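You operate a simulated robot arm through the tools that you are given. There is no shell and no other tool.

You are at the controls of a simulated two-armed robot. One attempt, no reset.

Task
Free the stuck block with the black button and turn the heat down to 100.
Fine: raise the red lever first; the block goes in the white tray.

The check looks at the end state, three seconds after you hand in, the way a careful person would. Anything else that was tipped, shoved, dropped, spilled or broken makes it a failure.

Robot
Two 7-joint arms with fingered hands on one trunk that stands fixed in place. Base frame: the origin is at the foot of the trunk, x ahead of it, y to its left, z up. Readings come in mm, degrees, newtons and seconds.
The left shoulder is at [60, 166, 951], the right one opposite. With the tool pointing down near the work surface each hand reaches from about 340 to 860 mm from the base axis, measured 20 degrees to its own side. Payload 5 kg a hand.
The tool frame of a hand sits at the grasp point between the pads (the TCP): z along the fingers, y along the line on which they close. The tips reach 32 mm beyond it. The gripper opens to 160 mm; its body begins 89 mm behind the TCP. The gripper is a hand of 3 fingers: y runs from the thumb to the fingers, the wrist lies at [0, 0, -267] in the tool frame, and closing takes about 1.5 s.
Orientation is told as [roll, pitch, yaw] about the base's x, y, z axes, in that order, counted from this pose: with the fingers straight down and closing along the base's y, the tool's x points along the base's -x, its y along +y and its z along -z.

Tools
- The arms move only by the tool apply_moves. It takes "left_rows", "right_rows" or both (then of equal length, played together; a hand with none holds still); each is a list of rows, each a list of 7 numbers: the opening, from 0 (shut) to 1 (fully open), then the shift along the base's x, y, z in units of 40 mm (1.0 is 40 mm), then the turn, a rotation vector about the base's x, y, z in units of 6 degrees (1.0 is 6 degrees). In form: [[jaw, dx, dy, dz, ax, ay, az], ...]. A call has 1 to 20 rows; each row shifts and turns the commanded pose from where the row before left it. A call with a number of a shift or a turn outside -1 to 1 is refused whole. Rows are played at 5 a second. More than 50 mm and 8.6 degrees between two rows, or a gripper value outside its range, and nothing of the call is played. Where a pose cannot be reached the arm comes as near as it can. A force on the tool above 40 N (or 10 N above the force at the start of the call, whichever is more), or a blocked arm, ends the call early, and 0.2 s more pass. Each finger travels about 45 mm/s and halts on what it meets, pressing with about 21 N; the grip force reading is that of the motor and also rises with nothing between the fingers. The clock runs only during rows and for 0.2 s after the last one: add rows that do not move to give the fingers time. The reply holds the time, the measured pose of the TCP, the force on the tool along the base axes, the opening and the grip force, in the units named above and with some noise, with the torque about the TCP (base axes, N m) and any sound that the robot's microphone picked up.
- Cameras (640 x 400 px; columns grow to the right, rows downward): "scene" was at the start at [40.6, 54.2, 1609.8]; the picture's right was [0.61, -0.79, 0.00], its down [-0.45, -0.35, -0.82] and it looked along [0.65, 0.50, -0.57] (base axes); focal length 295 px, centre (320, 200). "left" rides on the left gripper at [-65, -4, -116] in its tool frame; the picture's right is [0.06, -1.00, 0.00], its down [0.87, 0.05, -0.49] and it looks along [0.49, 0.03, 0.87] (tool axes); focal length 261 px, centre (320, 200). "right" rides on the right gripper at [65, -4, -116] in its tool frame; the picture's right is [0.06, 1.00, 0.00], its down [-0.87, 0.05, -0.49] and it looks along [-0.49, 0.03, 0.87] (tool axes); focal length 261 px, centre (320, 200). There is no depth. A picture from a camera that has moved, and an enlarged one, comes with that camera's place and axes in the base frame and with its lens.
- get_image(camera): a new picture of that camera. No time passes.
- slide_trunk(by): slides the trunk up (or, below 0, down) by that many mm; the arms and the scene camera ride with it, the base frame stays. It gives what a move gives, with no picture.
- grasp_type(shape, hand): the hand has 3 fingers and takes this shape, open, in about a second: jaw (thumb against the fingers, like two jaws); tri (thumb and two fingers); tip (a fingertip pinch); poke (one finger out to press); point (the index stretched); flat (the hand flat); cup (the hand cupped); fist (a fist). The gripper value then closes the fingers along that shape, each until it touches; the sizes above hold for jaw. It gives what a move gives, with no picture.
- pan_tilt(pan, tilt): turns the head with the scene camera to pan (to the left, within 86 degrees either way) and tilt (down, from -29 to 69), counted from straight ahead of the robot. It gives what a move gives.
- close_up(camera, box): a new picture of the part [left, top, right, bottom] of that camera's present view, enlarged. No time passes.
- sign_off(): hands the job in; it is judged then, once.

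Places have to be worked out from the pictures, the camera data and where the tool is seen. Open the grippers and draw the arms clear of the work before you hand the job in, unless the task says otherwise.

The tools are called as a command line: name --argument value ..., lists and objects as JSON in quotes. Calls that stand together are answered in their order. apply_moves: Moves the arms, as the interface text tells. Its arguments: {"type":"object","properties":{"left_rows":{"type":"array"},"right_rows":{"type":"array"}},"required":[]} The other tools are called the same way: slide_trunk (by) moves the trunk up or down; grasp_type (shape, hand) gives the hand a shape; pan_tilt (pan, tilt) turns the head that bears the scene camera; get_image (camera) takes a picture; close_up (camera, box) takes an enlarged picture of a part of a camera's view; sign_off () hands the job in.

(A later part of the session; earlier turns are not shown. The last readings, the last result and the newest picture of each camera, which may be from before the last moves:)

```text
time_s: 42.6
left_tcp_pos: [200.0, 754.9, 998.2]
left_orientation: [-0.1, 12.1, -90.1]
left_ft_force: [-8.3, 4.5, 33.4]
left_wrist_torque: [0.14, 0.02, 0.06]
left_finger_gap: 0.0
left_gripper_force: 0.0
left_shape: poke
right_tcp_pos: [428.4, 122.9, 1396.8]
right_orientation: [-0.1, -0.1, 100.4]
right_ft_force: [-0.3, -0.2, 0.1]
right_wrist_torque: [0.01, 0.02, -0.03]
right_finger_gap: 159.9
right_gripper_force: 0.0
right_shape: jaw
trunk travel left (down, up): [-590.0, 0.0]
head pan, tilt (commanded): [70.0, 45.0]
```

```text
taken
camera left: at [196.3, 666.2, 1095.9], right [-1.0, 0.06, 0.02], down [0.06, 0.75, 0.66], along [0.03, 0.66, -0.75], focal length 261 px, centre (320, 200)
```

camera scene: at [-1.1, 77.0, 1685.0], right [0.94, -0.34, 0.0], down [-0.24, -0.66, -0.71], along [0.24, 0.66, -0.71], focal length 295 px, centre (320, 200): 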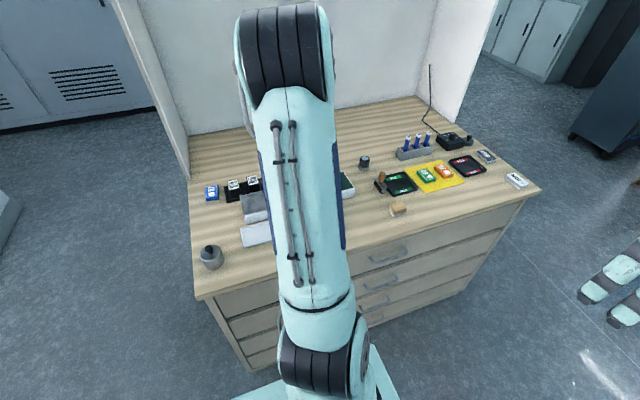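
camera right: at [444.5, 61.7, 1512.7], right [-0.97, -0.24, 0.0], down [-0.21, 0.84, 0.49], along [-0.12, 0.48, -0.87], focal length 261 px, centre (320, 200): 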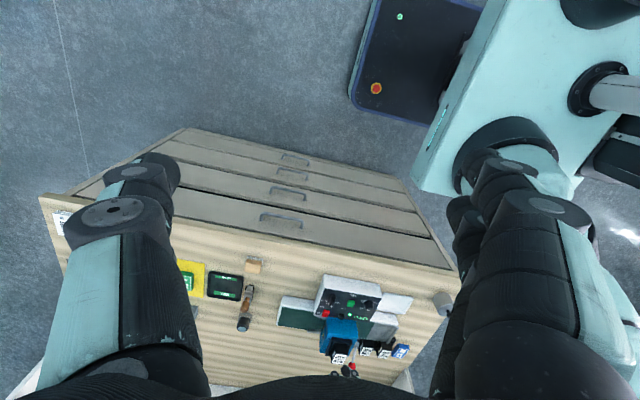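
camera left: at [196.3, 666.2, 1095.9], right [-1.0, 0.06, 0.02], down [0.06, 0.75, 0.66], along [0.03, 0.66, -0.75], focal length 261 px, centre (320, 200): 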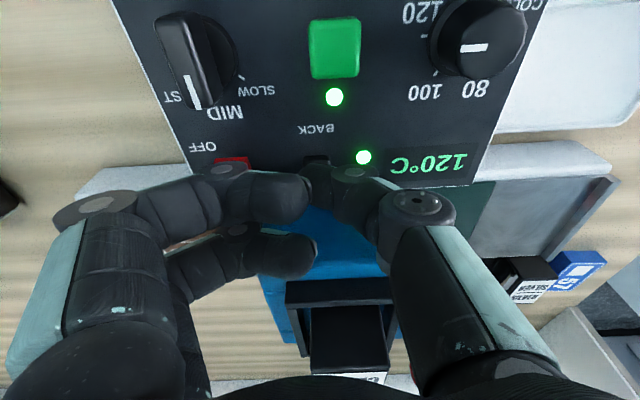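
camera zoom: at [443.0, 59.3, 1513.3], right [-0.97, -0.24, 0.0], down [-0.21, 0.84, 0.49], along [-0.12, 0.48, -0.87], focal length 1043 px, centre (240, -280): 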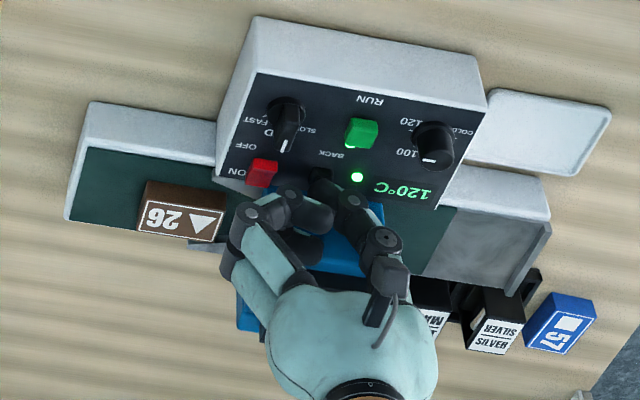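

The whole block is now visible, about 70 mm long, with its trailing edge just clear of the housing and about 55 mm of belt left. I'll hold another moment and then release the button.

apply_moves --left_rows '[[1, 0, 0, 0, 0, 0, 0], [1, 0, 0, 0, 0, 0, 0], [1, 0, 0, 0.3, 0, 0, 0], [1, 0, 0, 0.3, 0, 0, 0]]'

close_up --camera "right" --box '[280, 270, 400, 370]'

get_image --camera "left"

```text
time_s: 43.6
left_tcp_pos: [200.9, 752.2, 1017.1]
left_orientation: [-0.3, 11.8, -90.0]
left_ft_force: [-0.2, -0.7, 0.9]
left_wrist_torque: [-0.02, 0.03, 0.0]
left_finger_gap: 0.2
left_gripper_force: 0.0
left_shape: poke
right_tcp_pos: [429.6, 124.0, 1395.7]
right_orientation: [0.0, -0.1, 100.5]
right_ft_force: [0.6, -0.3, -1.0]
right_wrist_torque: [-0.02, 0.01, -0.02]
right_finger_gap: 159.6
right_gripper_force: 0.1
right_shape: jaw
trunk travel left (down, up): [-590.0, 0.0]
head pan, tilt (commanded): [70.0, 45.0]
```

```text
4.00 times, centred on (340, 320) of right
camera zoom: at [444.0, 61.1, 1512.4], right [-0.97, -0.24, 0.0], down [-0.21, 0.84, 0.49], along [-0.12, 0.48, -0.87], focal length 1043 px, centre (240, -280)
```

zoom: 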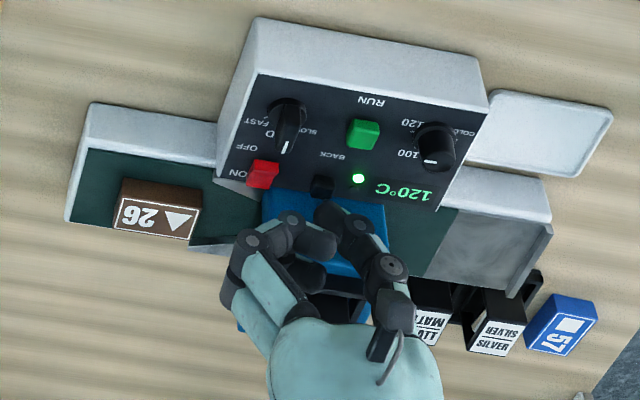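

```text
taken
camera left: at [196.9, 666.2, 1117.0], right [-1.0, 0.06, 0.02], down [0.06, 0.75, 0.66], along [0.03, 0.66, -0.75], focal length 261 px, centre (320, 200)
```

left: 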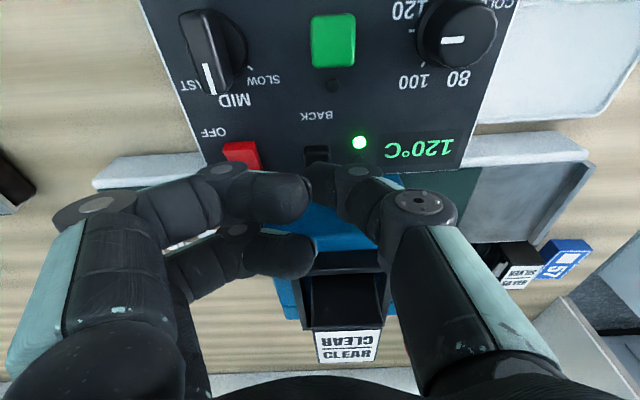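

Releasing stopped the belt (running light off), and the block rests on the belt clear of the housing. Next the heat knob, at about (134, 692), top z≈978: I'll rise, undo the tilt, go over it and yaw to −30° so the fingers avoid the RUN button.

apply_moves --left_rows '[[1, 0, 0, 0.85, -1, 0, 0], [1, 0, 0, 0.85, -1, 0, 0], [1, 0, 0, 0.85, 0, 0, 0], [1, -0.167, -0.15, 0, 0, 0, 1], [1, -0.167, -0.15, 0, 0, 0, 1], [1, -0.167, -0.15, 0, 0, 0, 1], [1, -0.167, -0.15, 0, 0, 0, 1], [1, -0.167, -0.15, 0, 0, 0, 1], [1, -0.167, -0.15, 0, 0, 0, 1], [1, -0.167, -0.15, 0, 0, 0, 1], [1, -0.167, -0.15, 0, 0, 0, 1], [1, -0.167, -0.15, 0, 0, 0, 1], [1, -0.167, -0.15, 0, 0, 0, 1], [1, 0, 0, 0, 0, 0, 0]]'

grasp_type --hand "left" --shape "jaw"

get_image --camera "left"

get_image --camera "scene"

```text
time_s: 46.6
left_tcp_pos: [135.5, 694.0, 1120.7]
left_orientation: [-0.2, -0.1, -29.9]
left_ft_force: [0.2, -0.4, -0.3]
left_wrist_torque: [0.01, -0.01, -0.03]
left_finger_gap: 0.0
left_gripper_force: 0.1
left_shape: poke
right_tcp_pos: [429.0, 124.3, 1396.5]
right_orientation: [0.0, 0.0, 100.4]
right_ft_force: [0.4, 0.9, 0.5]
right_wrist_torque: [-0.02, 0.01, -0.02]
right_finger_gap: 160.0
right_gripper_force: 0.1
right_shape: jaw
trunk travel left (down, up): [-590.0, 0.0]
head pan, tilt (commanded): [70.0, 45.0]
```

```text
time_s: 47.5
left_tcp_pos: [134.7, 694.7, 1121.7]
left_orientation: [-0.2, 0.0, -30.0]
left_ft_force: [-0.1, -0.1, 1.0]
left_wrist_torque: [-0.03, 0.01, -0.01]
left_finger_gap: 159.5
left_gripper_force: 0.1
left_shape: jaw
right_tcp_pos: [430.0, 123.1, 1395.6]
right_orientation: [-0.1, -0.1, 100.3]
right_ft_force: [-0.3, -0.5, 0.1]
right_wrist_torque: [-0.01, -0.02, 0.01]
right_finger_gap: 160.0
right_gripper_force: 0.0
right_shape: jaw
trunk travel left (down, up): [-590.0, 0.0]
head pan, tilt (commanded): [70.0, 45.0]
```

```text
taken
camera left: at [188.8, 659.7, 1236.3], right [-0.55, -0.83, 0.0], down [-0.72, 0.48, 0.49], along [-0.41, 0.27, -0.87], focal length 261 px, centre (320, 200)
```

left: 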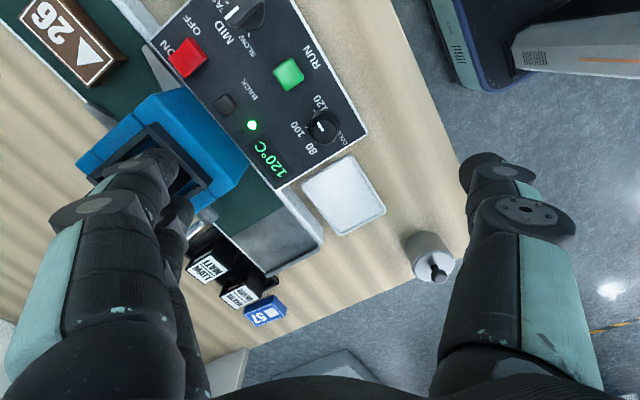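

```text
taken
camera scene: at [-1.1, 77.0, 1685.0], right [0.94, -0.34, 0.0], down [-0.24, -0.66, -0.71], along [0.24, 0.66, -0.71], focal length 295 px, centre (320, 200)
```

scene: 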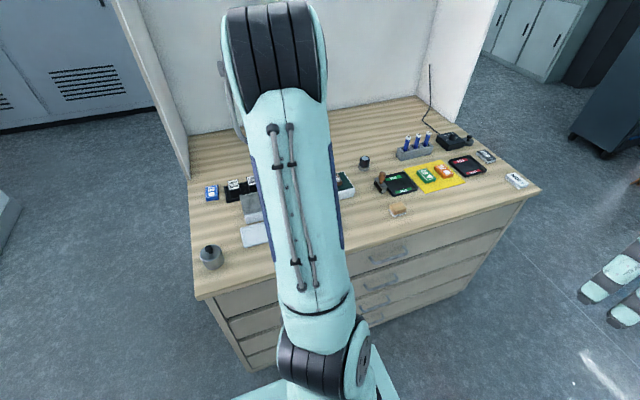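

I'm over the knob with the jaw open. Zooming in to read the ticks and to refine the knob's position.

close_up --camera "left" --box '[260, 70, 390, 180]'

close_up --camera "right" --box '[330, 285, 400, 335]'

```text
3.64 times, centred on (325, 125) of left
camera zoom: at [188.8, 659.7, 1236.3], right [-0.55, -0.83, 0.0], down [-0.72, 0.48, 0.49], along [-0.41, 0.27, -0.87], focal length 948 px, centre (302, 473)
```

zoom: 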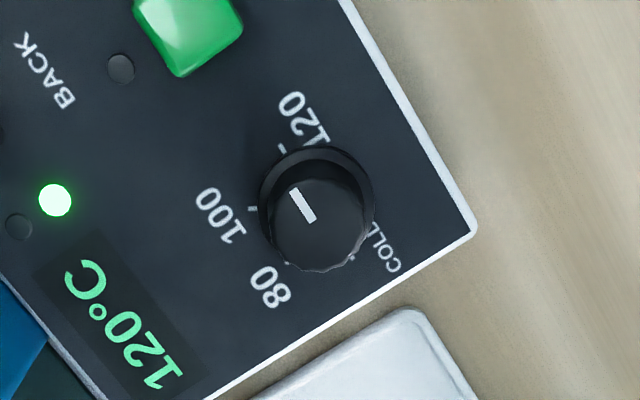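

```text
8.00 times, centred on (365, 310) of right
camera zoom: at [444.5, 61.7, 1512.7], right [-0.97, -0.24, 0.0], down [-0.21, 0.84, 0.49], along [-0.12, 0.48, -0.87], focal length 2085 px, centre (-40, -680)
```

zoom: 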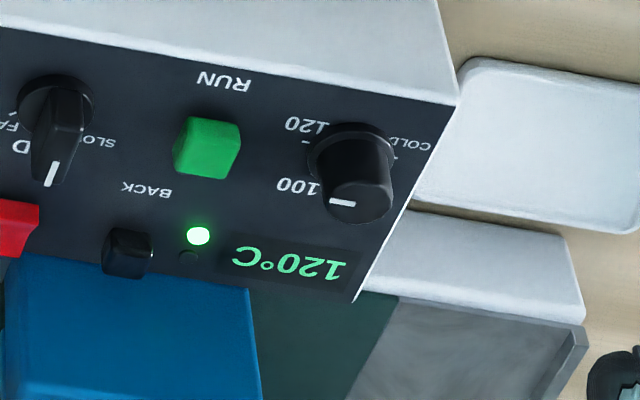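

Ticks solved on the panel plane: knob centre (129.6, 693.3), ticks at 0° (120), 60° (100), 120° (80), 180° (COLD), top z≈980. I'll centre on it and descend to z≈1012 with about 64 mm opening.

apply_moves --left_rows '[[0.4, -0.12, -0.03, 0, 0, 0, 0], [0.4, 0, 0, 0, 0, 0, 0], [0.4, 0, 0, 0, 0, 0, 0], [0.4, 0, 0, 0, 0, 0, 0], [0.4, 0, 0, 0, 0, 0, 0], [0.4, 0, 0, -0.9, 0, 0, 0], [0.4, 0, 0, -0.9, 0, 0, 0], [0.4, 0, 0, -0.9, 0, 0, 0], [0.4, 0, 0, 0, 0, 0, 0]]'

get_image --camera "left"

close_up --camera "right" --box '[310, 270, 420, 350]'

```text
time_s: 49.5
left_tcp_pos: [128.8, 692.4, 1013.0]
left_orientation: [-0.3, 0.0, -30.1]
left_ft_force: [-0.1, 0.1, 0.2]
left_wrist_torque: [0.03, -0.02, -0.01]
left_finger_gap: 64.6
left_gripper_force: 0.2
left_shape: jaw
right_tcp_pos: [428.4, 123.7, 1396.0]
right_orientation: [-0.1, -0.1, 100.4]
right_ft_force: [0.2, -0.3, -0.4]
right_wrist_torque: [0.0, -0.05, -0.03]
right_finger_gap: 159.9
right_gripper_force: 0.0
right_shape: jaw
trunk travel left (down, up): [-590.0, 0.0]
head pan, tilt (commanded): [70.0, 45.0]
```

```text
taken
camera left: at [183.1, 657.0, 1128.1], right [-0.55, -0.83, 0.0], down [-0.72, 0.48, 0.49], along [-0.41, 0.27, -0.87], focal length 261 px, centre (320, 200)
```

left: 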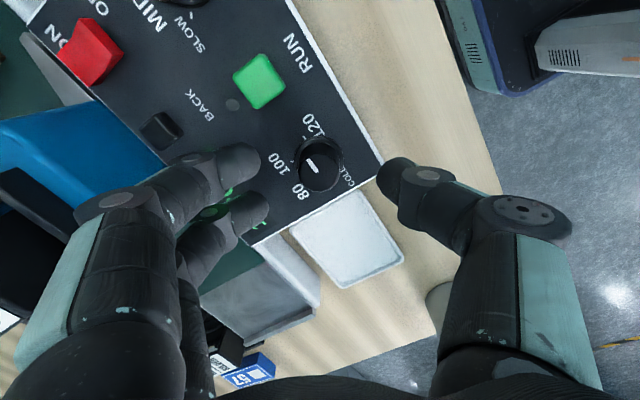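

```text
5.00 times, centred on (365, 310) of right
camera zoom: at [444.0, 60.8, 1512.9], right [-0.97, -0.24, 0.0], down [-0.21, 0.84, 0.49], along [-0.12, 0.48, -0.87], focal length 1303 px, centre (95, -350)
```

zoom: 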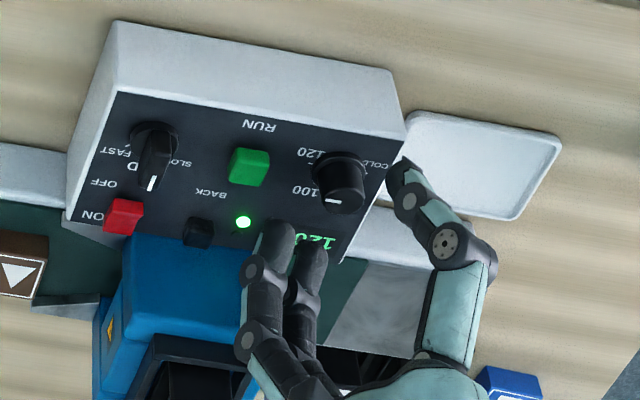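

Clear on all sides: fingers over the display area and thumb beyond the knob's other side. Descending the last 16 mm and closing on the knob.

apply_moves --left_rows '[[0.4, 0.02, 0.02, -0.2, 0, 0, 0], [0.4, 0, 0, -0.2, 0, 0, 0], [0.4, 0, 0, 0, 0, 0, 0], [0.1, 0, 0, 0, 0, 0, 0], [0.1, 0, 0, 0, 0, 0, 0], [0.1, 0, 0, 0, 0, 0, 0], [0.1, 0, 0, 0, 0, 0, 0], [0.1, 0, 0, 0, 0, 0, 0]]'

get_image --camera "left"

close_up --camera "right" --box '[310, 270, 420, 350]'

```text
time_s: 51.3
left_tcp_pos: [130.8, 693.6, 996.9]
left_orientation: [-0.2, 0.0, -30.0]
left_ft_force: [-2.6, -3.8, 1.4]
left_wrist_torque: [-0.13, 0.05, 0.01]
left_finger_gap: 17.5
left_gripper_force: 0.1
left_shape: jaw
right_tcp_pos: [427.6, 123.6, 1397.3]
right_orientation: [-0.1, -0.1, 100.5]
right_ft_force: [-0.1, -0.1, -0.2]
right_wrist_torque: [0.03, 0.04, -0.02]
right_finger_gap: 160.1
right_gripper_force: 0.1
right_shape: jaw
trunk travel left (down, up): [-590.0, 0.0]
head pan, tilt (commanded): [70.0, 45.0]
```

```text
taken
camera left: at [184.2, 658.6, 1111.9], right [-0.55, -0.83, 0.0], down [-0.72, 0.48, 0.49], along [-0.41, 0.27, -0.87], focal length 261 px, centre (320, 200)
```

left: 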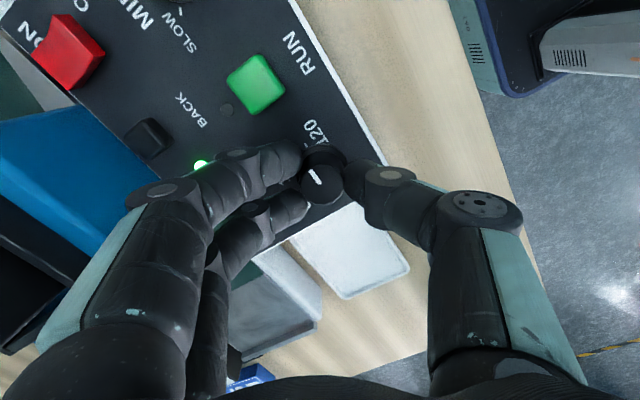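

```text
5.00 times, centred on (365, 310) of right
camera zoom: at [444.2, 61.2, 1512.8], right [-0.97, -0.24, 0.0], down [-0.21, 0.84, 0.49], along [-0.12, 0.48, -0.87], focal length 1303 px, centre (95, -350)
```

zoom: 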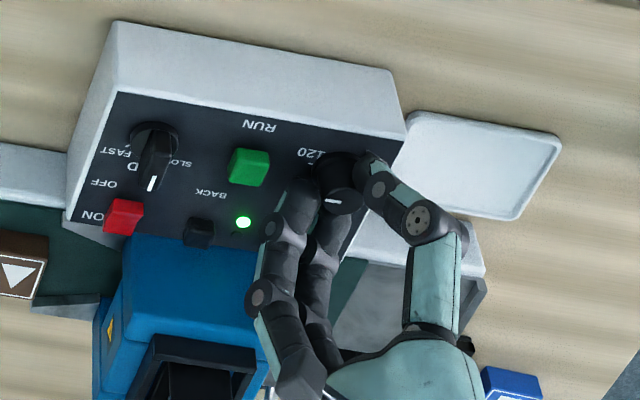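

The knob is surrounded by finger, finger and thumb. I'll close fully for a firm grip, then turn the first 30° counter-clockwise about the knob axis.

apply_moves --left_rows '[[0, 0, 0, 0, 0, 0, 0], [0, 0, 0, 0, 0, 0, 0], [0, 0, 0, 0, 0, 0, 0], [0, 0, 0, 0, 0, 0, 1], [0, 0, 0, 0, 0, 0, 1], [0, 0, 0, 0, 0, 0, 1], [0, 0, 0, 0, 0, 0, 1], [0, 0, 0, 0, 0, 0, 1], [0, 0, 0, 0, 0, 0, 0]]'

get_image --camera "left"

close_up --camera "right" --box '[310, 270, 420, 350]'

```text
time_s: 53.3
left_tcp_pos: [129.0, 693.1, 996.4]
left_orientation: [-0.3, 0.0, 0.1]
left_ft_force: [-6.9, -4.2, -8.2]
left_wrist_torque: [-0.04, 0.16, -0.01]
left_finger_gap: 13.7
left_gripper_force: 21.3
left_shape: jaw
right_tcp_pos: [429.0, 124.2, 1397.5]
right_orientation: [0.0, 0.0, 100.4]
right_ft_force: [-0.2, 0.6, -0.6]
right_wrist_torque: [0.01, 0.0, 0.0]
right_finger_gap: 160.0
right_gripper_force: 0.1
right_shape: jaw
trunk travel left (down, up): [-590.0, 0.0]
head pan, tilt (commanded): [70.0, 45.0]
```

```text
taken
camera left: at [194.6, 691.5, 1112.0], right [-0.06, -1.0, 0.0], down [-0.87, 0.05, 0.49], along [-0.49, 0.03, -0.87], focal length 261 px, centre (320, 200)
```

left: 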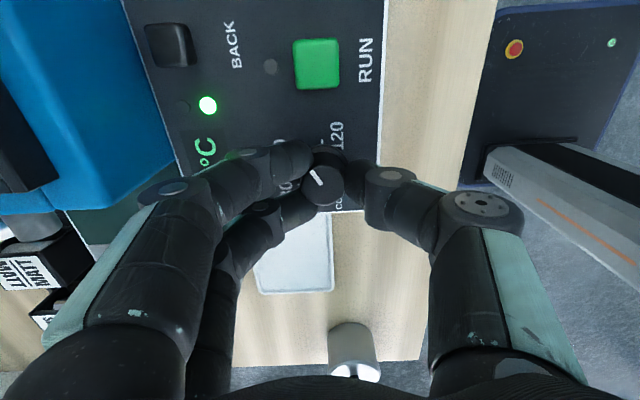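

```text
5.00 times, centred on (365, 310) of right
camera zoom: at [443.8, 62.2, 1512.8], right [-0.97, -0.24, 0.0], down [-0.21, 0.84, 0.49], along [-0.12, 0.48, -0.87], focal length 1303 px, centre (95, -350)
```

zoom: 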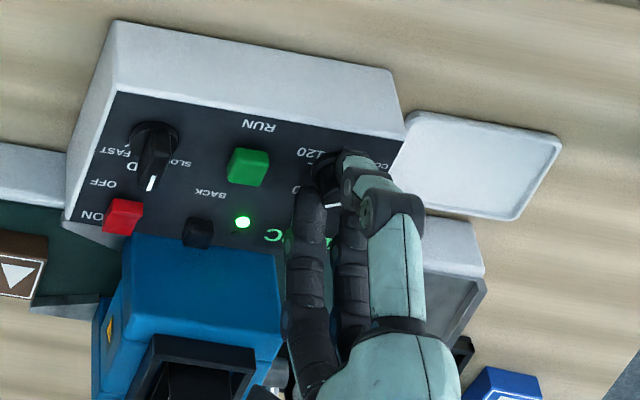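

The mark kept its place relative to the hand, so the knob is turning with it. Turning the remaining 30°.

apply_moves --left_rows '[[0, 0, 0, 0, 0, 0, 1], [0, 0, 0, 0, 0, 0, 1], [0, 0, 0, 0, 0, 0, 1], [0, 0, 0, 0, 0, 0, 1], [0, 0, 0, 0, 0, 0, 1], [0, 0, 0, 0, 0, 0, 0]]'

get_image --camera "left"

close_up --camera "right" --box '[310, 270, 420, 350]'

```text
time_s: 54.7
left_tcp_pos: [129.0, 693.5, 996.0]
left_orientation: [-0.2, 0.0, 30.0]
left_ft_force: [-12.5, -9.0, -8.9]
left_wrist_torque: [-0.09, 0.34, -0.03]
left_finger_gap: 13.6
left_gripper_force: 20.9
left_shape: jaw
right_tcp_pos: [427.6, 123.5, 1396.7]
right_orientation: [0.0, -0.2, 100.6]
right_ft_force: [0.2, 0.1, -0.4]
right_wrist_torque: [-0.02, 0.01, 0.02]
right_finger_gap: 160.0
right_gripper_force: 0.0
right_shape: jaw
trunk travel left (down, up): [-590.0, 0.0]
head pan, tilt (commanded): [70.0, 45.0]
```

```text
taken
camera left: at [187.1, 724.1, 1112.1], right [0.45, -0.89, 0.0], down [-0.78, -0.39, 0.49], along [-0.44, -0.22, -0.87], focal length 261 px, centre (320, 200)
```

left: 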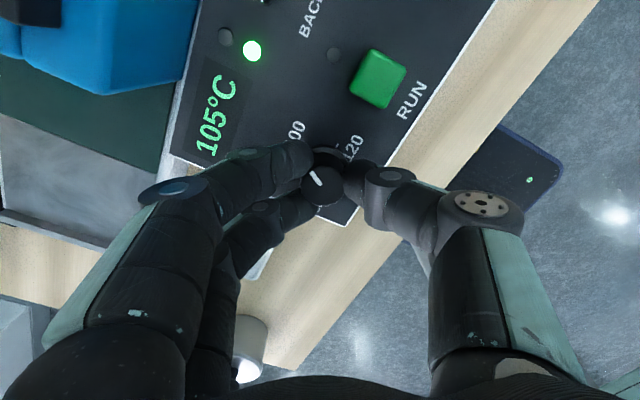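

```text
5.00 times, centred on (365, 310) of right
camera zoom: at [443.3, 61.6, 1513.0], right [-0.97, -0.24, 0.0], down [-0.21, 0.84, 0.49], along [-0.12, 0.48, -0.87], focal length 1303 px, centre (95, -350)
```

zoom: 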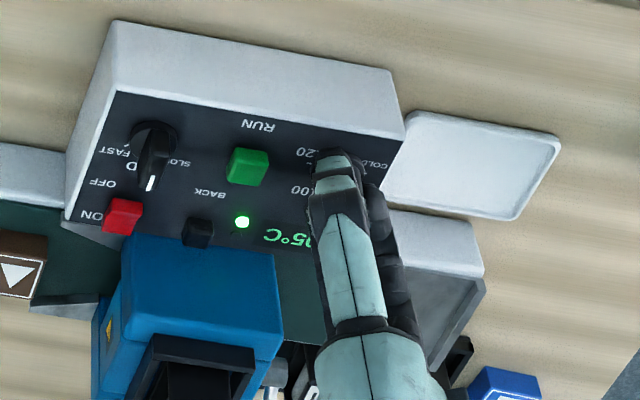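

The display now reads 105 °C, so the knob needs a bit more. Zooming in on the display and the pointer mark.

close_up --camera "left" --box '[180, 30, 400, 220]'

```text
2.11 times, centred on (290, 125) of left
camera zoom: at [187.1, 724.1, 1112.1], right [0.45, -0.89, 0.0], down [-0.78, -0.39, 0.49], along [-0.44, -0.22, -0.87], focal length 549 px, centre (383, 358)
```

zoom: 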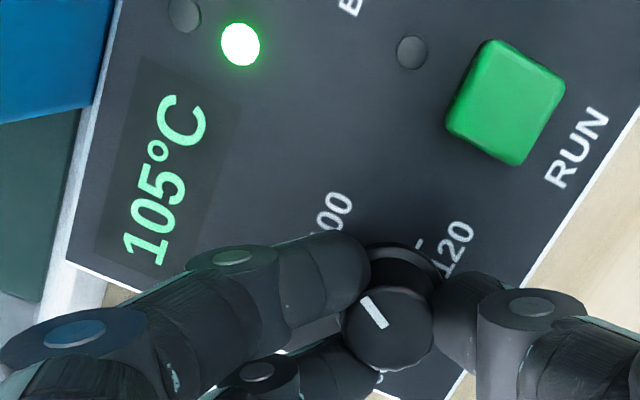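

The pointer itself looks to be at roughly 60°, so the display might lag as it counts down. I'll wait a second and read it again.

apply_moves --left_rows '[[0, 0, 0, 0, 0, 0, 0], [0, 0, 0, 0, 0, 0, 0], [0, 0, 0, 0, 0, 0, 0], [0, 0, 0, 0, 0, 0, 0], [0, 0, 0, 0, 0, 0, 0]]'

close_up --camera "left" --box '[180, 30, 400, 220]'

```text
time_s: 55.9
left_tcp_pos: [130.0, 693.4, 997.7]
left_orientation: [-0.3, 0.0, 30.0]
left_ft_force: [-15.4, -10.1, -9.8]
left_wrist_torque: [-0.13, 0.33, -0.03]
left_finger_gap: 13.4
left_gripper_force: 21.0
left_shape: jaw
right_tcp_pos: [427.7, 124.2, 1397.1]
right_orientation: [-0.1, -0.2, 100.5]
right_ft_force: [0.0, -0.7, 0.7]
right_wrist_torque: [-0.02, 0.02, 0.0]
right_finger_gap: 159.8
right_gripper_force: 0.1
right_shape: jaw
trunk travel left (down, up): [-590.0, 0.0]
head pan, tilt (commanded): [70.0, 45.0]
```

```text
2.11 times, centred on (290, 125) of left
camera zoom: at [187.3, 724.0, 1112.2], right [0.45, -0.9, 0.0], down [-0.78, -0.39, 0.49], along [-0.44, -0.22, -0.87], focal length 549 px, centre (383, 358)
```

zoom: 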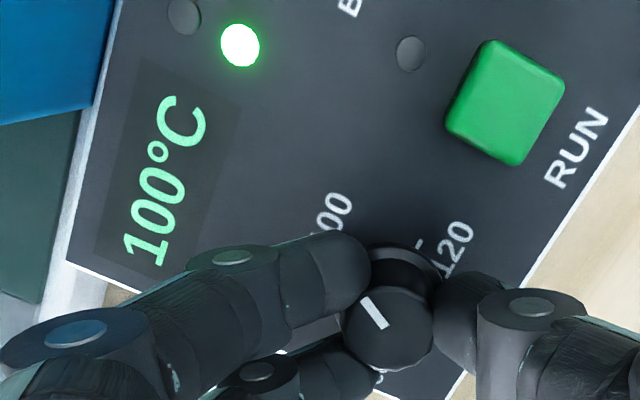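

It has counted down to 100 °C. I'll wait a bit more to be sure it settles there.

apply_moves --left_rows '[[0, 0, 0, 0, 0, 0, 0], [0, 0, 0, 0, 0, 0, 0], [0, 0, 0, 0, 0, 0, 0], [0, 0, 0, 0, 0, 0, 0], [0, 0, 0, 0, 0, 0, 0], [0, 0, 0, 0, 0, 0, 0], [0, 0, 0, 0, 0, 0, 0], [0, 0, 0, 0, 0, 0, 0]]'

close_up --camera "left" --box '[180, 30, 400, 220]'

```text
time_s: 57.7
left_tcp_pos: [129.0, 694.7, 997.7]
left_orientation: [-0.2, 0.0, 30.0]
left_ft_force: [-16.8, -9.5, -10.1]
left_wrist_torque: [-0.1, 0.32, -0.04]
left_finger_gap: 13.4
left_gripper_force: 20.9
left_shape: jaw
right_tcp_pos: [428.2, 124.7, 1395.3]
right_orientation: [-0.1, -0.1, 100.5]
right_ft_force: [0.3, -0.5, -0.1]
right_wrist_torque: [0.0, -0.03, 0.03]
right_finger_gap: 159.9
right_gripper_force: 0.1
right_shape: jaw
trunk travel left (down, up): [-590.0, 0.0]
head pan, tilt (commanded): [70.0, 45.0]
```

```text
2.11 times, centred on (290, 125) of left
camera zoom: at [187.3, 724.0, 1112.3], right [0.45, -0.9, 0.0], down [-0.78, -0.39, 0.49], along [-0.44, -0.22, -0.87], focal length 549 px, centre (383, 358)
```

zoom: 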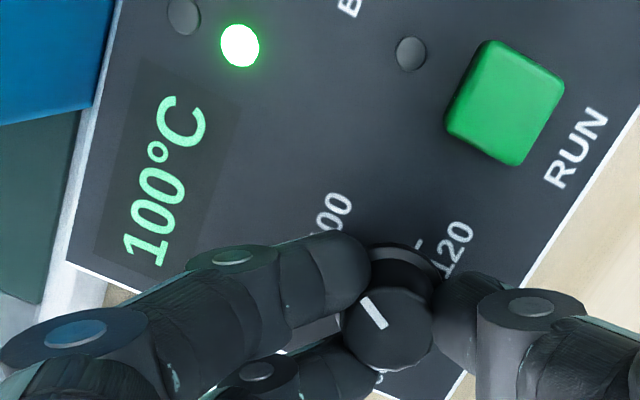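

The display holds at 100 °C. I'll open the fingers and rise straight up, then check the pointer.

apply_moves --left_rows '[[0.4, 0, 0, 0, 0, 0, 0], [0.4, 0, 0, 0, 0, 0, 0], [0.4, 0, 0, 0, 0, 0, 0], [0.4, 0, 0, 0, 0, 0, 0], [0.4, 0, 0, 0, 0, 0, 0], [0.4, 0, 0, 0.6, 0, 0, 0], [0.4, 0, 0, 0.9, 0, 0, 0], [0.4, 0, 0, 0.9, 0, 0, 0], [0.4, 0, 0, 0, 0, 0, 0]]'

get_image --camera "left"

close_up --camera "right" --box '[310, 270, 420, 350]'

```text
time_s: 59.7
left_tcp_pos: [131.3, 693.9, 1093.9]
left_orientation: [-0.2, 0.0, 30.0]
left_ft_force: [0.2, 0.8, -0.3]
left_wrist_torque: [0.0, -0.01, 0.04]
left_finger_gap: 63.5
left_gripper_force: 0.0
left_shape: jaw
right_tcp_pos: [429.3, 124.9, 1395.1]
right_orientation: [-0.1, -0.1, 100.4]
right_ft_force: [0.4, 1.1, -0.2]
right_wrist_torque: [-0.04, 0.02, 0.01]
right_finger_gap: 160.2
right_gripper_force: 0.0
right_shape: jaw
trunk travel left (down, up): [-590.0, 0.0]
head pan, tilt (commanded): [70.0, 45.0]
```

```text
taken
camera left: at [189.2, 724.1, 1207.7], right [0.44, -0.9, 0.0], down [-0.78, -0.39, 0.49], along [-0.44, -0.22, -0.87], focal length 261 px, centre (320, 200)
```

left: 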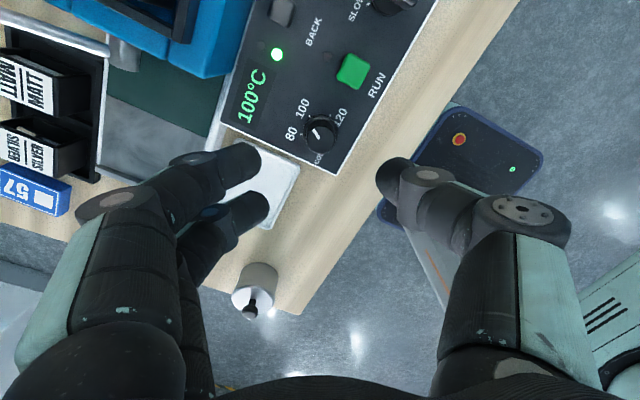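

```text
5.00 times, centred on (365, 310) of right
camera zoom: at [444.9, 62.0, 1512.4], right [-0.97, -0.24, 0.0], down [-0.21, 0.84, 0.49], along [-0.12, 0.48, -0.87], focal length 1303 px, centre (95, -350)
```

zoom: 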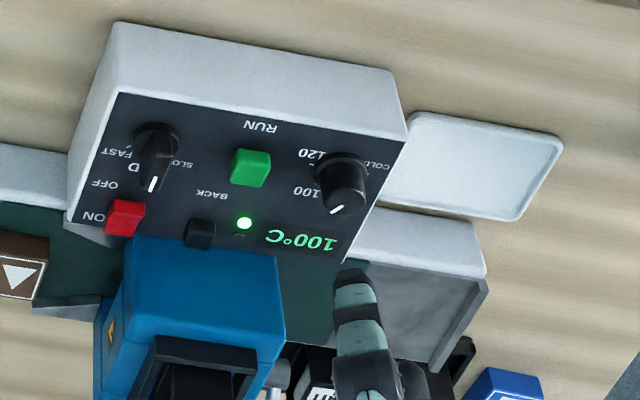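

Display shows 100 °C. Zooming in to check the pointer mark against the 100 tick.

close_up --camera "left" --box '[260, 80, 370, 180]'

close_up --camera "right" --box '[345, 290, 395, 325]'

```text
4.00 times, centred on (315, 130) of left
camera zoom: at [189.2, 724.1, 1207.7], right [0.44, -0.9, 0.0], down [-0.78, -0.39, 0.49], along [-0.44, -0.22, -0.87], focal length 1043 px, centre (340, 480)
```

zoom: 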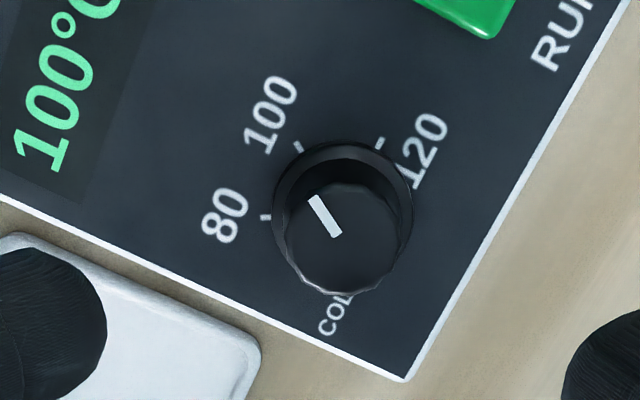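

```text
11.43 times, centred on (370, 308) of right
camera zoom: at [444.9, 62.0, 1512.4], right [-0.97, -0.24, 0.0], down [-0.21, 0.84, 0.49], along [-0.12, 0.48, -0.87], focal length 2979 px, centre (-251, -1029)
```

zoom: 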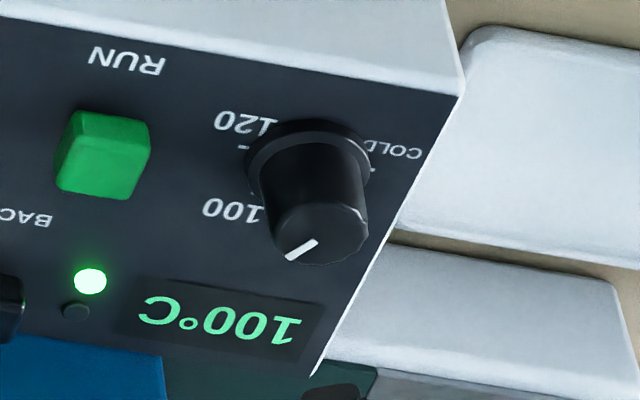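

The pointer sits right on the 100 tick. Next the block, estimated near (322, 836, 960) on the belt: I'll rise, cross above the cartridge with margin, return to yaw 0 and look down at the block.

apply_moves --left_rows '[[0.4, 0, 0, 0.7, 0, 0, 0], [0.4, 0, 0, 0.7, 0, 0, 0], [0.5, 0.8, 0.59, 0, 0, 0, -0.833], [0.5, 0.8, 0.59, 0, 0, 0, -0.833], [0.5, 0.8, 0.59, 0, 0, 0, -0.833], [0.5, 0.8, 0.59, 0, 0, 0, -0.833], [0.5, 0.8, 0.59, 0, 0, 0, -0.833], [0.5, 0.8, 0.59, 0, 0, 0, -0.833], [0.5, 0, 0, 0, 0, 0, 0]]'

get_image --camera "left"

get_image --camera "scene"

close_up --camera "right" --box '[250, 270, 380, 380]'

```text
time_s: 61.7
left_tcp_pos: [321.5, 835.3, 1150.9]
left_orientation: [-0.2, 0.0, 0.1]
left_ft_force: [-0.2, -1.3, 0.3]
left_wrist_torque: [-0.01, -0.04, -0.01]
left_finger_gap: 79.5
left_gripper_force: 0.1
left_shape: jaw
right_tcp_pos: [428.2, 123.1, 1396.2]
right_orientation: [0.0, -0.2, 100.5]
right_ft_force: [0.0, -0.1, 0.8]
right_wrist_torque: [0.03, -0.04, 0.0]
right_finger_gap: 159.9
right_gripper_force: 0.0
right_shape: jaw
trunk travel left (down, up): [-590.0, 0.0]
head pan, tilt (commanded): [70.0, 45.0]
```

```text
taken
camera left: at [386.3, 833.1, 1265.7], right [-0.06, -1.0, 0.0], down [-0.87, 0.06, 0.49], along [-0.49, 0.03, -0.87], focal length 261 px, centre (320, 200)
```

left: 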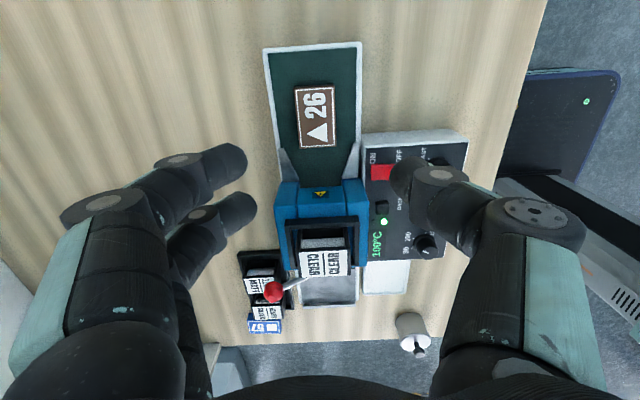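

```text
taken
camera scene: at [-2.0, 75.7, 1685.1], right [0.94, -0.34, 0.0], down [-0.24, -0.66, -0.71], along [0.24, 0.66, -0.71], focal length 295 px, centre (320, 200)
```

scene: 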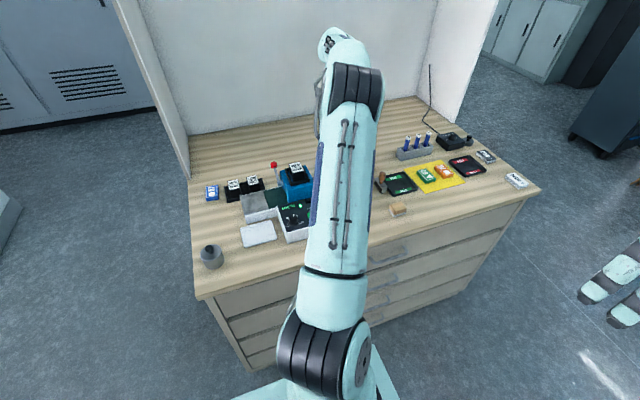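

```text
3.64 times, centred on (315, 325) of right
camera zoom: at [443.6, 60.5, 1513.1], right [-0.97, -0.24, 0.0], down [-0.21, 0.84, 0.49], along [-0.12, 0.48, -0.87], focal length 948 px, centre (338, -254)
```

zoom: 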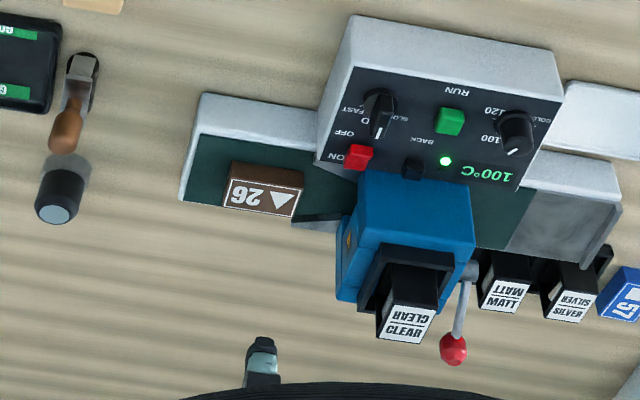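

The block ("▲26") lies square on the belt. Zooming in from both cameras for its exact position and height.

close_up --camera "left" --box '[255, 35, 375, 190]'

close_up --camera "right" --box '[290, 285, 370, 345]'

```text
2.58 times, centred on (315, 112) of left
camera zoom: at [386.3, 833.1, 1265.7], right [-0.06, -1.0, 0.0], down [-0.87, 0.06, 0.49], along [-0.49, 0.03, -0.87], focal length 673 px, centre (333, 426)
```

zoom: 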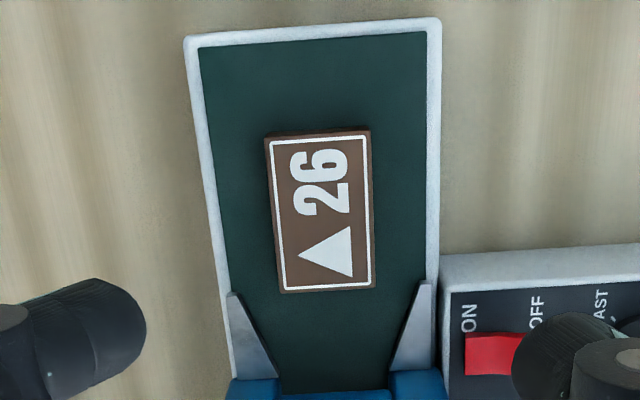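

```text
6.67 times, centred on (330, 315) of right
camera zoom: at [443.6, 60.5, 1513.1], right [-0.97, -0.24, 0.0], down [-0.21, 0.84, 0.49], along [-0.12, 0.48, -0.87], focal length 1738 px, centre (253, -567)
```

zoom: 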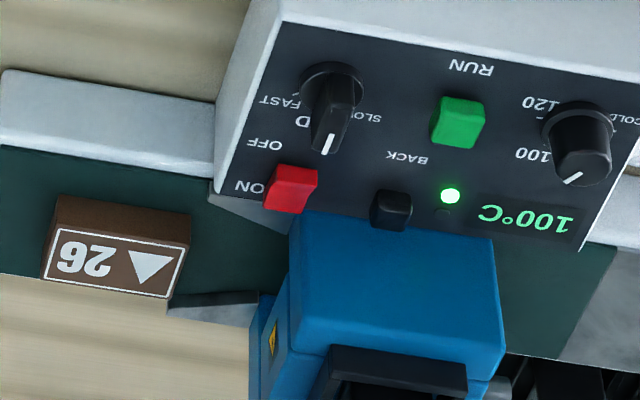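

Block top is at z≈961, spanning x 287–354, y 821–864 (67 × 43 × ~18 mm), belt at about z=943. Before grasping I'll measure the white tray with the scene and right cameras.

close_up --camera "scene" --box '[190, 160, 320, 280]'

close_up --camera "right" --box '[360, 280, 440, 340]'

```text
3.33 times, centred on (255, 220) of scene
camera zoom: at [-2.0, 75.7, 1685.1], right [0.94, -0.34, 0.0], down [-0.24, -0.66, -0.71], along [0.24, 0.66, -0.71], focal length 983 px, centre (537, 133)
```

zoom: 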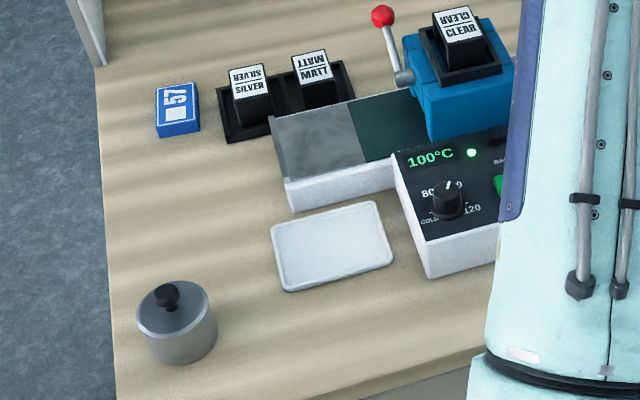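

```text
6.67 times, centred on (400, 310) of right
camera zoom: at [443.6, 60.5, 1513.1], right [-0.97, -0.24, 0.0], down [-0.21, 0.84, 0.49], along [-0.12, 0.48, -0.87], focal length 1738 px, centre (-213, -533)
```

zoom: 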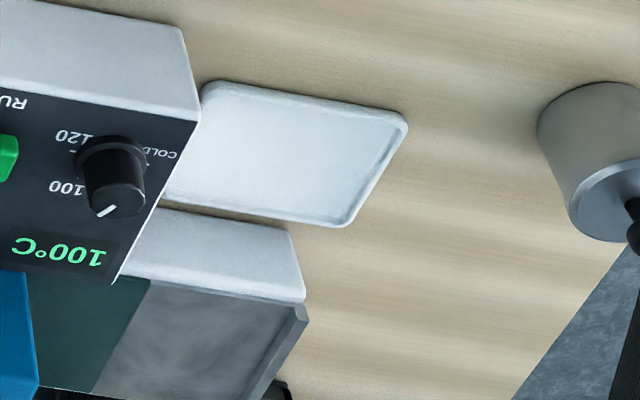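

The tray spans about x −35…72, y 692…769 (centre near (18, 731)); I'll set the block at about (18, 725) to keep the fingers away from the machine's exit box. Now centring over the block and descending to z≈1005.

apply_moves --left_rows '[[0.45, 0.03, 0.17, 0, 0, 0, 0], [0.45, 0, 0, -0.9, 0, 0, 0], [0.45, 0, 0, -0.9, 0, 0, 0], [0.45, 0, 0, -0.9, 0, 0, 0], [0.45, 0, 0, -0.9, 0, 0, 0], [0.45, 0, 0, 0, 0, 0, 0]]'

get_image --camera "left"

close_up --camera "right" --box '[260, 280, 380, 370]'

```text
time_s: 63.1
left_tcp_pos: [323.6, 841.7, 1006.4]
left_orientation: [-0.2, 0.0, 0.0]
left_ft_force: [-0.4, 0.0, -0.5]
left_wrist_torque: [-0.01, 0.0, -0.02]
left_finger_gap: 72.6
left_gripper_force: 0.0
left_shape: jaw
right_tcp_pos: [429.0, 123.7, 1396.3]
right_orientation: [0.0, -0.1, 100.4]
right_ft_force: [0.4, -0.8, 0.8]
right_wrist_torque: [-0.04, 0.0, -0.01]
right_finger_gap: 159.9
right_gripper_force: 0.1
right_shape: jaw
trunk travel left (down, up): [-590.0, 0.0]
head pan, tilt (commanded): [70.0, 45.0]
```

```text
taken
camera left: at [388.6, 839.0, 1119.8], right [-0.06, -1.0, 0.0], down [-0.87, 0.06, 0.49], along [-0.49, 0.03, -0.87], focal length 261 px, centre (320, 200)
```

left: 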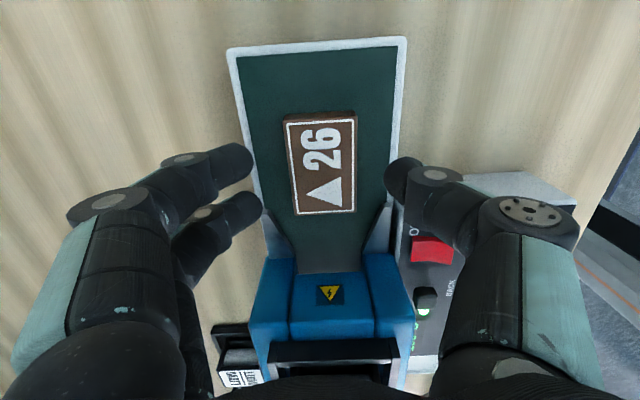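

```text
4.44 times, centred on (320, 325) of right
camera zoom: at [444.3, 61.0, 1512.8], right [-0.97, -0.24, 0.0], down [-0.21, 0.84, 0.49], along [-0.12, 0.48, -0.87], focal length 1158 px, centre (320, -356)
```

zoom: 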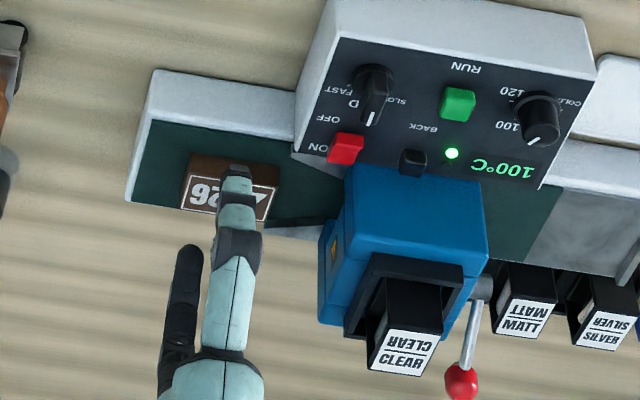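

The block is centred between fingers and thumb. Descending 23 mm and closing on it.

apply_moves --left_rows '[[0.45, 0, 0, -0.3, 0, 0, 0], [0.45, 0, 0, -0.28, 0, 0, 0], [0.45, 0, 0, 0, 0, 0, 0], [0.15, 0, 0, 0, 0, 0, 0], [0.15, 0, 0, 0, 0, 0, 0], [0.15, 0, 0, 0, 0, 0, 0], [0.15, 0, 0, 0, 0, 0, 0], [0.15, 0, 0, 0, 0, 0, 0], [0.15, 0, 0, 0, 0, 0, 0]]'

get_image --camera "left"

close_up --camera "right" --box '[260, 280, 380, 370]'

```text
time_s: 65.1
left_tcp_pos: [325.0, 841.9, 982.1]
left_orientation: [-0.2, 0.0, 0.0]
left_ft_force: [0.2, 0.1, -0.5]
left_wrist_torque: [0.02, 0.01, -0.02]
left_finger_gap: 39.4
left_gripper_force: 20.6
left_shape: jaw
right_tcp_pos: [429.1, 124.3, 1395.7]
right_orientation: [-0.1, -0.1, 100.4]
right_ft_force: [1.1, -0.1, -0.5]
right_wrist_torque: [0.06, -0.01, 0.06]
right_finger_gap: 159.9
right_gripper_force: 0.0
right_shape: jaw
trunk travel left (down, up): [-590.0, 0.0]
head pan, tilt (commanded): [70.0, 45.0]
```

```text
taken
camera left: at [389.0, 839.4, 1096.4], right [-0.06, -1.0, 0.0], down [-0.87, 0.06, 0.49], along [-0.49, 0.03, -0.87], focal length 261 px, centre (320, 200)
```

left: 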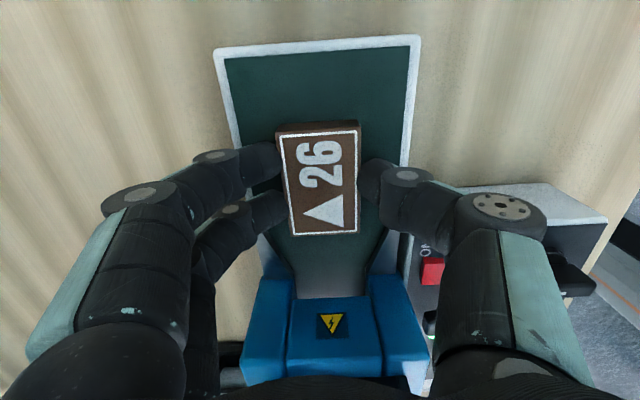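

```text
4.44 times, centred on (320, 325) of right
camera zoom: at [444.5, 61.5, 1512.7], right [-0.97, -0.24, 0.0], down [-0.21, 0.84, 0.49], along [-0.12, 0.48, -0.87], focal length 1158 px, centre (320, -356)
```

zoom: 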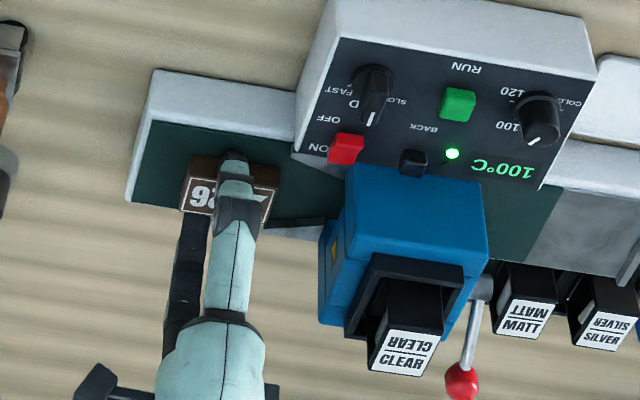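

The block is gripped (gap 39 mm, 21 N). Lifting it straight up to clear height and checking.

apply_moves --left_rows '[[0.15, 0, 0, 0.3, 0, 0, 0], [0.15, 0, 0, 0.6, 0, 0, 0], [0.15, 0, 0, 0.9, 0, 0, 0], [0.15, 0, 0, 0.9, 0, 0, 0], [0.15, 0, 0, 0.9, 0, 0, 0], [0.15, 0, 0, 0.7, 0, 0, 0], [0.15, 0, 0, 0, 0, 0, 0]]'

get_image --camera "left"

```text
time_s: 66.7
left_tcp_pos: [322.8, 842.1, 1154.4]
left_orientation: [-0.1, 0.0, 0.0]
left_ft_force: [-0.7, 0.2, 0.2]
left_wrist_torque: [0.0, -0.02, -0.01]
left_finger_gap: 39.3
left_gripper_force: 21.1
left_shape: jaw
right_tcp_pos: [430.3, 123.8, 1396.3]
right_orientation: [0.1, 0.0, 100.4]
right_ft_force: [0.3, 0.5, -0.4]
right_wrist_torque: [-0.02, 0.03, 0.01]
right_finger_gap: 160.2
right_gripper_force: 0.0
right_shape: jaw
trunk travel left (down, up): [-590.0, 0.0]
head pan, tilt (commanded): [70.0, 45.0]
```

```text
taken
camera left: at [388.7, 839.2, 1268.8], right [-0.06, -1.0, 0.0], down [-0.87, 0.06, 0.49], along [-0.49, 0.03, -0.87], focal length 261 px, centre (320, 200)
```

left: 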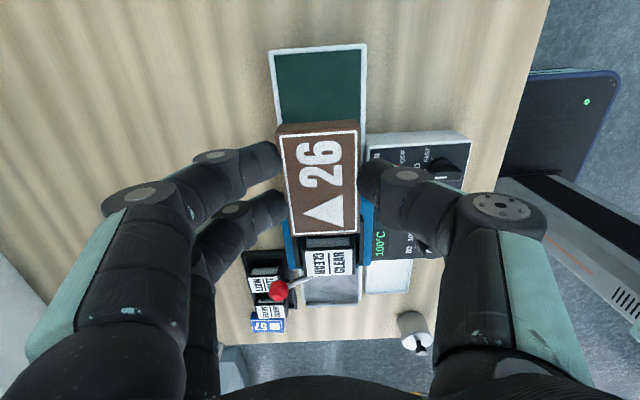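

The block is held securely. Moving across at this height (block bottom ≈1115, well above cartridge and lever) to above the tray.

apply_moves --left_rows '[[0.15, -0.837, -0.325, 0, 0, 0, 0], [0.15, -0.837, -0.325, 0, 0, 0, 0], [0.15, -0.837, -0.325, 0, 0, 0, 0], [0.15, -0.837, -0.325, 0, 0, 0, 0], [0.15, -0.837, -0.325, 0, 0, 0, 0], [0.15, -0.837, -0.325, 0, 0, 0, 0], [0.15, -0.837, -0.325, 0, 0, 0, 0], [0.15, -0.837, -0.325, 0, 0, 0, 0], [0.15, -0.837, -0.325, 0, 0, 0, 0], [0.15, 0, 0, 0, 0, 0, 0]]'

get_image --camera "left"

get_image --camera "scene"

close_up --camera "right" --box '[310, 270, 450, 380]'

```text
time_s: 68.9
left_tcp_pos: [22.6, 724.9, 1154.4]
left_orientation: [-0.1, 0.0, 0.0]
left_ft_force: [0.5, -0.4, -0.3]
left_wrist_torque: [0.0, -0.01, 0.02]
left_finger_gap: 39.4
left_gripper_force: 20.6
left_shape: jaw
right_tcp_pos: [429.6, 124.6, 1396.1]
right_orientation: [0.0, 0.0, 100.4]
right_ft_force: [0.3, -0.1, 0.0]
right_wrist_torque: [-0.02, 0.0, 0.01]
right_finger_gap: 160.1
right_gripper_force: 0.0
right_shape: jaw
trunk travel left (down, up): [-590.0, 0.0]
head pan, tilt (commanded): [70.0, 45.0]
```

```text
taken
camera left: at [87.0, 722.0, 1269.8], right [-0.06, -1.0, 0.0], down [-0.87, 0.06, 0.49], along [-0.49, 0.03, -0.87], focal length 261 px, centre (320, 200)
```

left: 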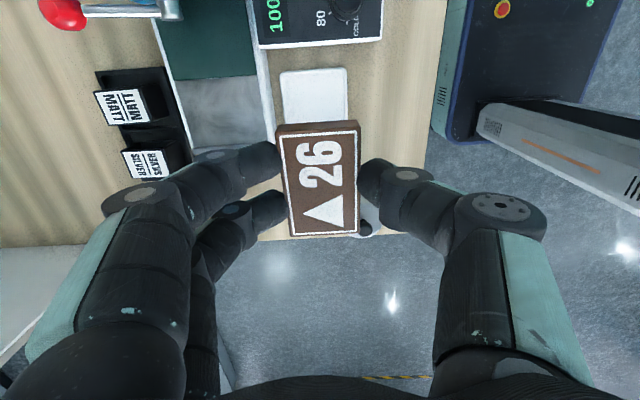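

```text
taken
camera scene: at [-0.4, 77.2, 1685.0], right [0.94, -0.34, 0.0], down [-0.24, -0.66, -0.71], along [0.24, 0.66, -0.71], focal length 295 px, centre (320, 200)
```

scene: 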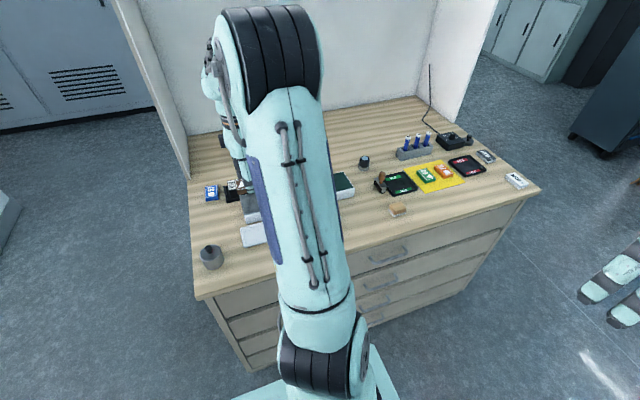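

```text
3.64 times, centred on (380, 325) of right
camera zoom: at [445.1, 61.8, 1512.4], right [-0.97, -0.24, 0.0], down [-0.21, 0.84, 0.49], along [-0.12, 0.48, -0.87], focal length 948 px, centre (102, -254)
```

zoom: 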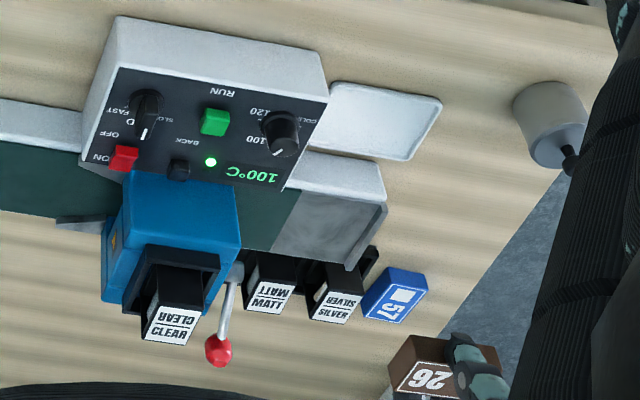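

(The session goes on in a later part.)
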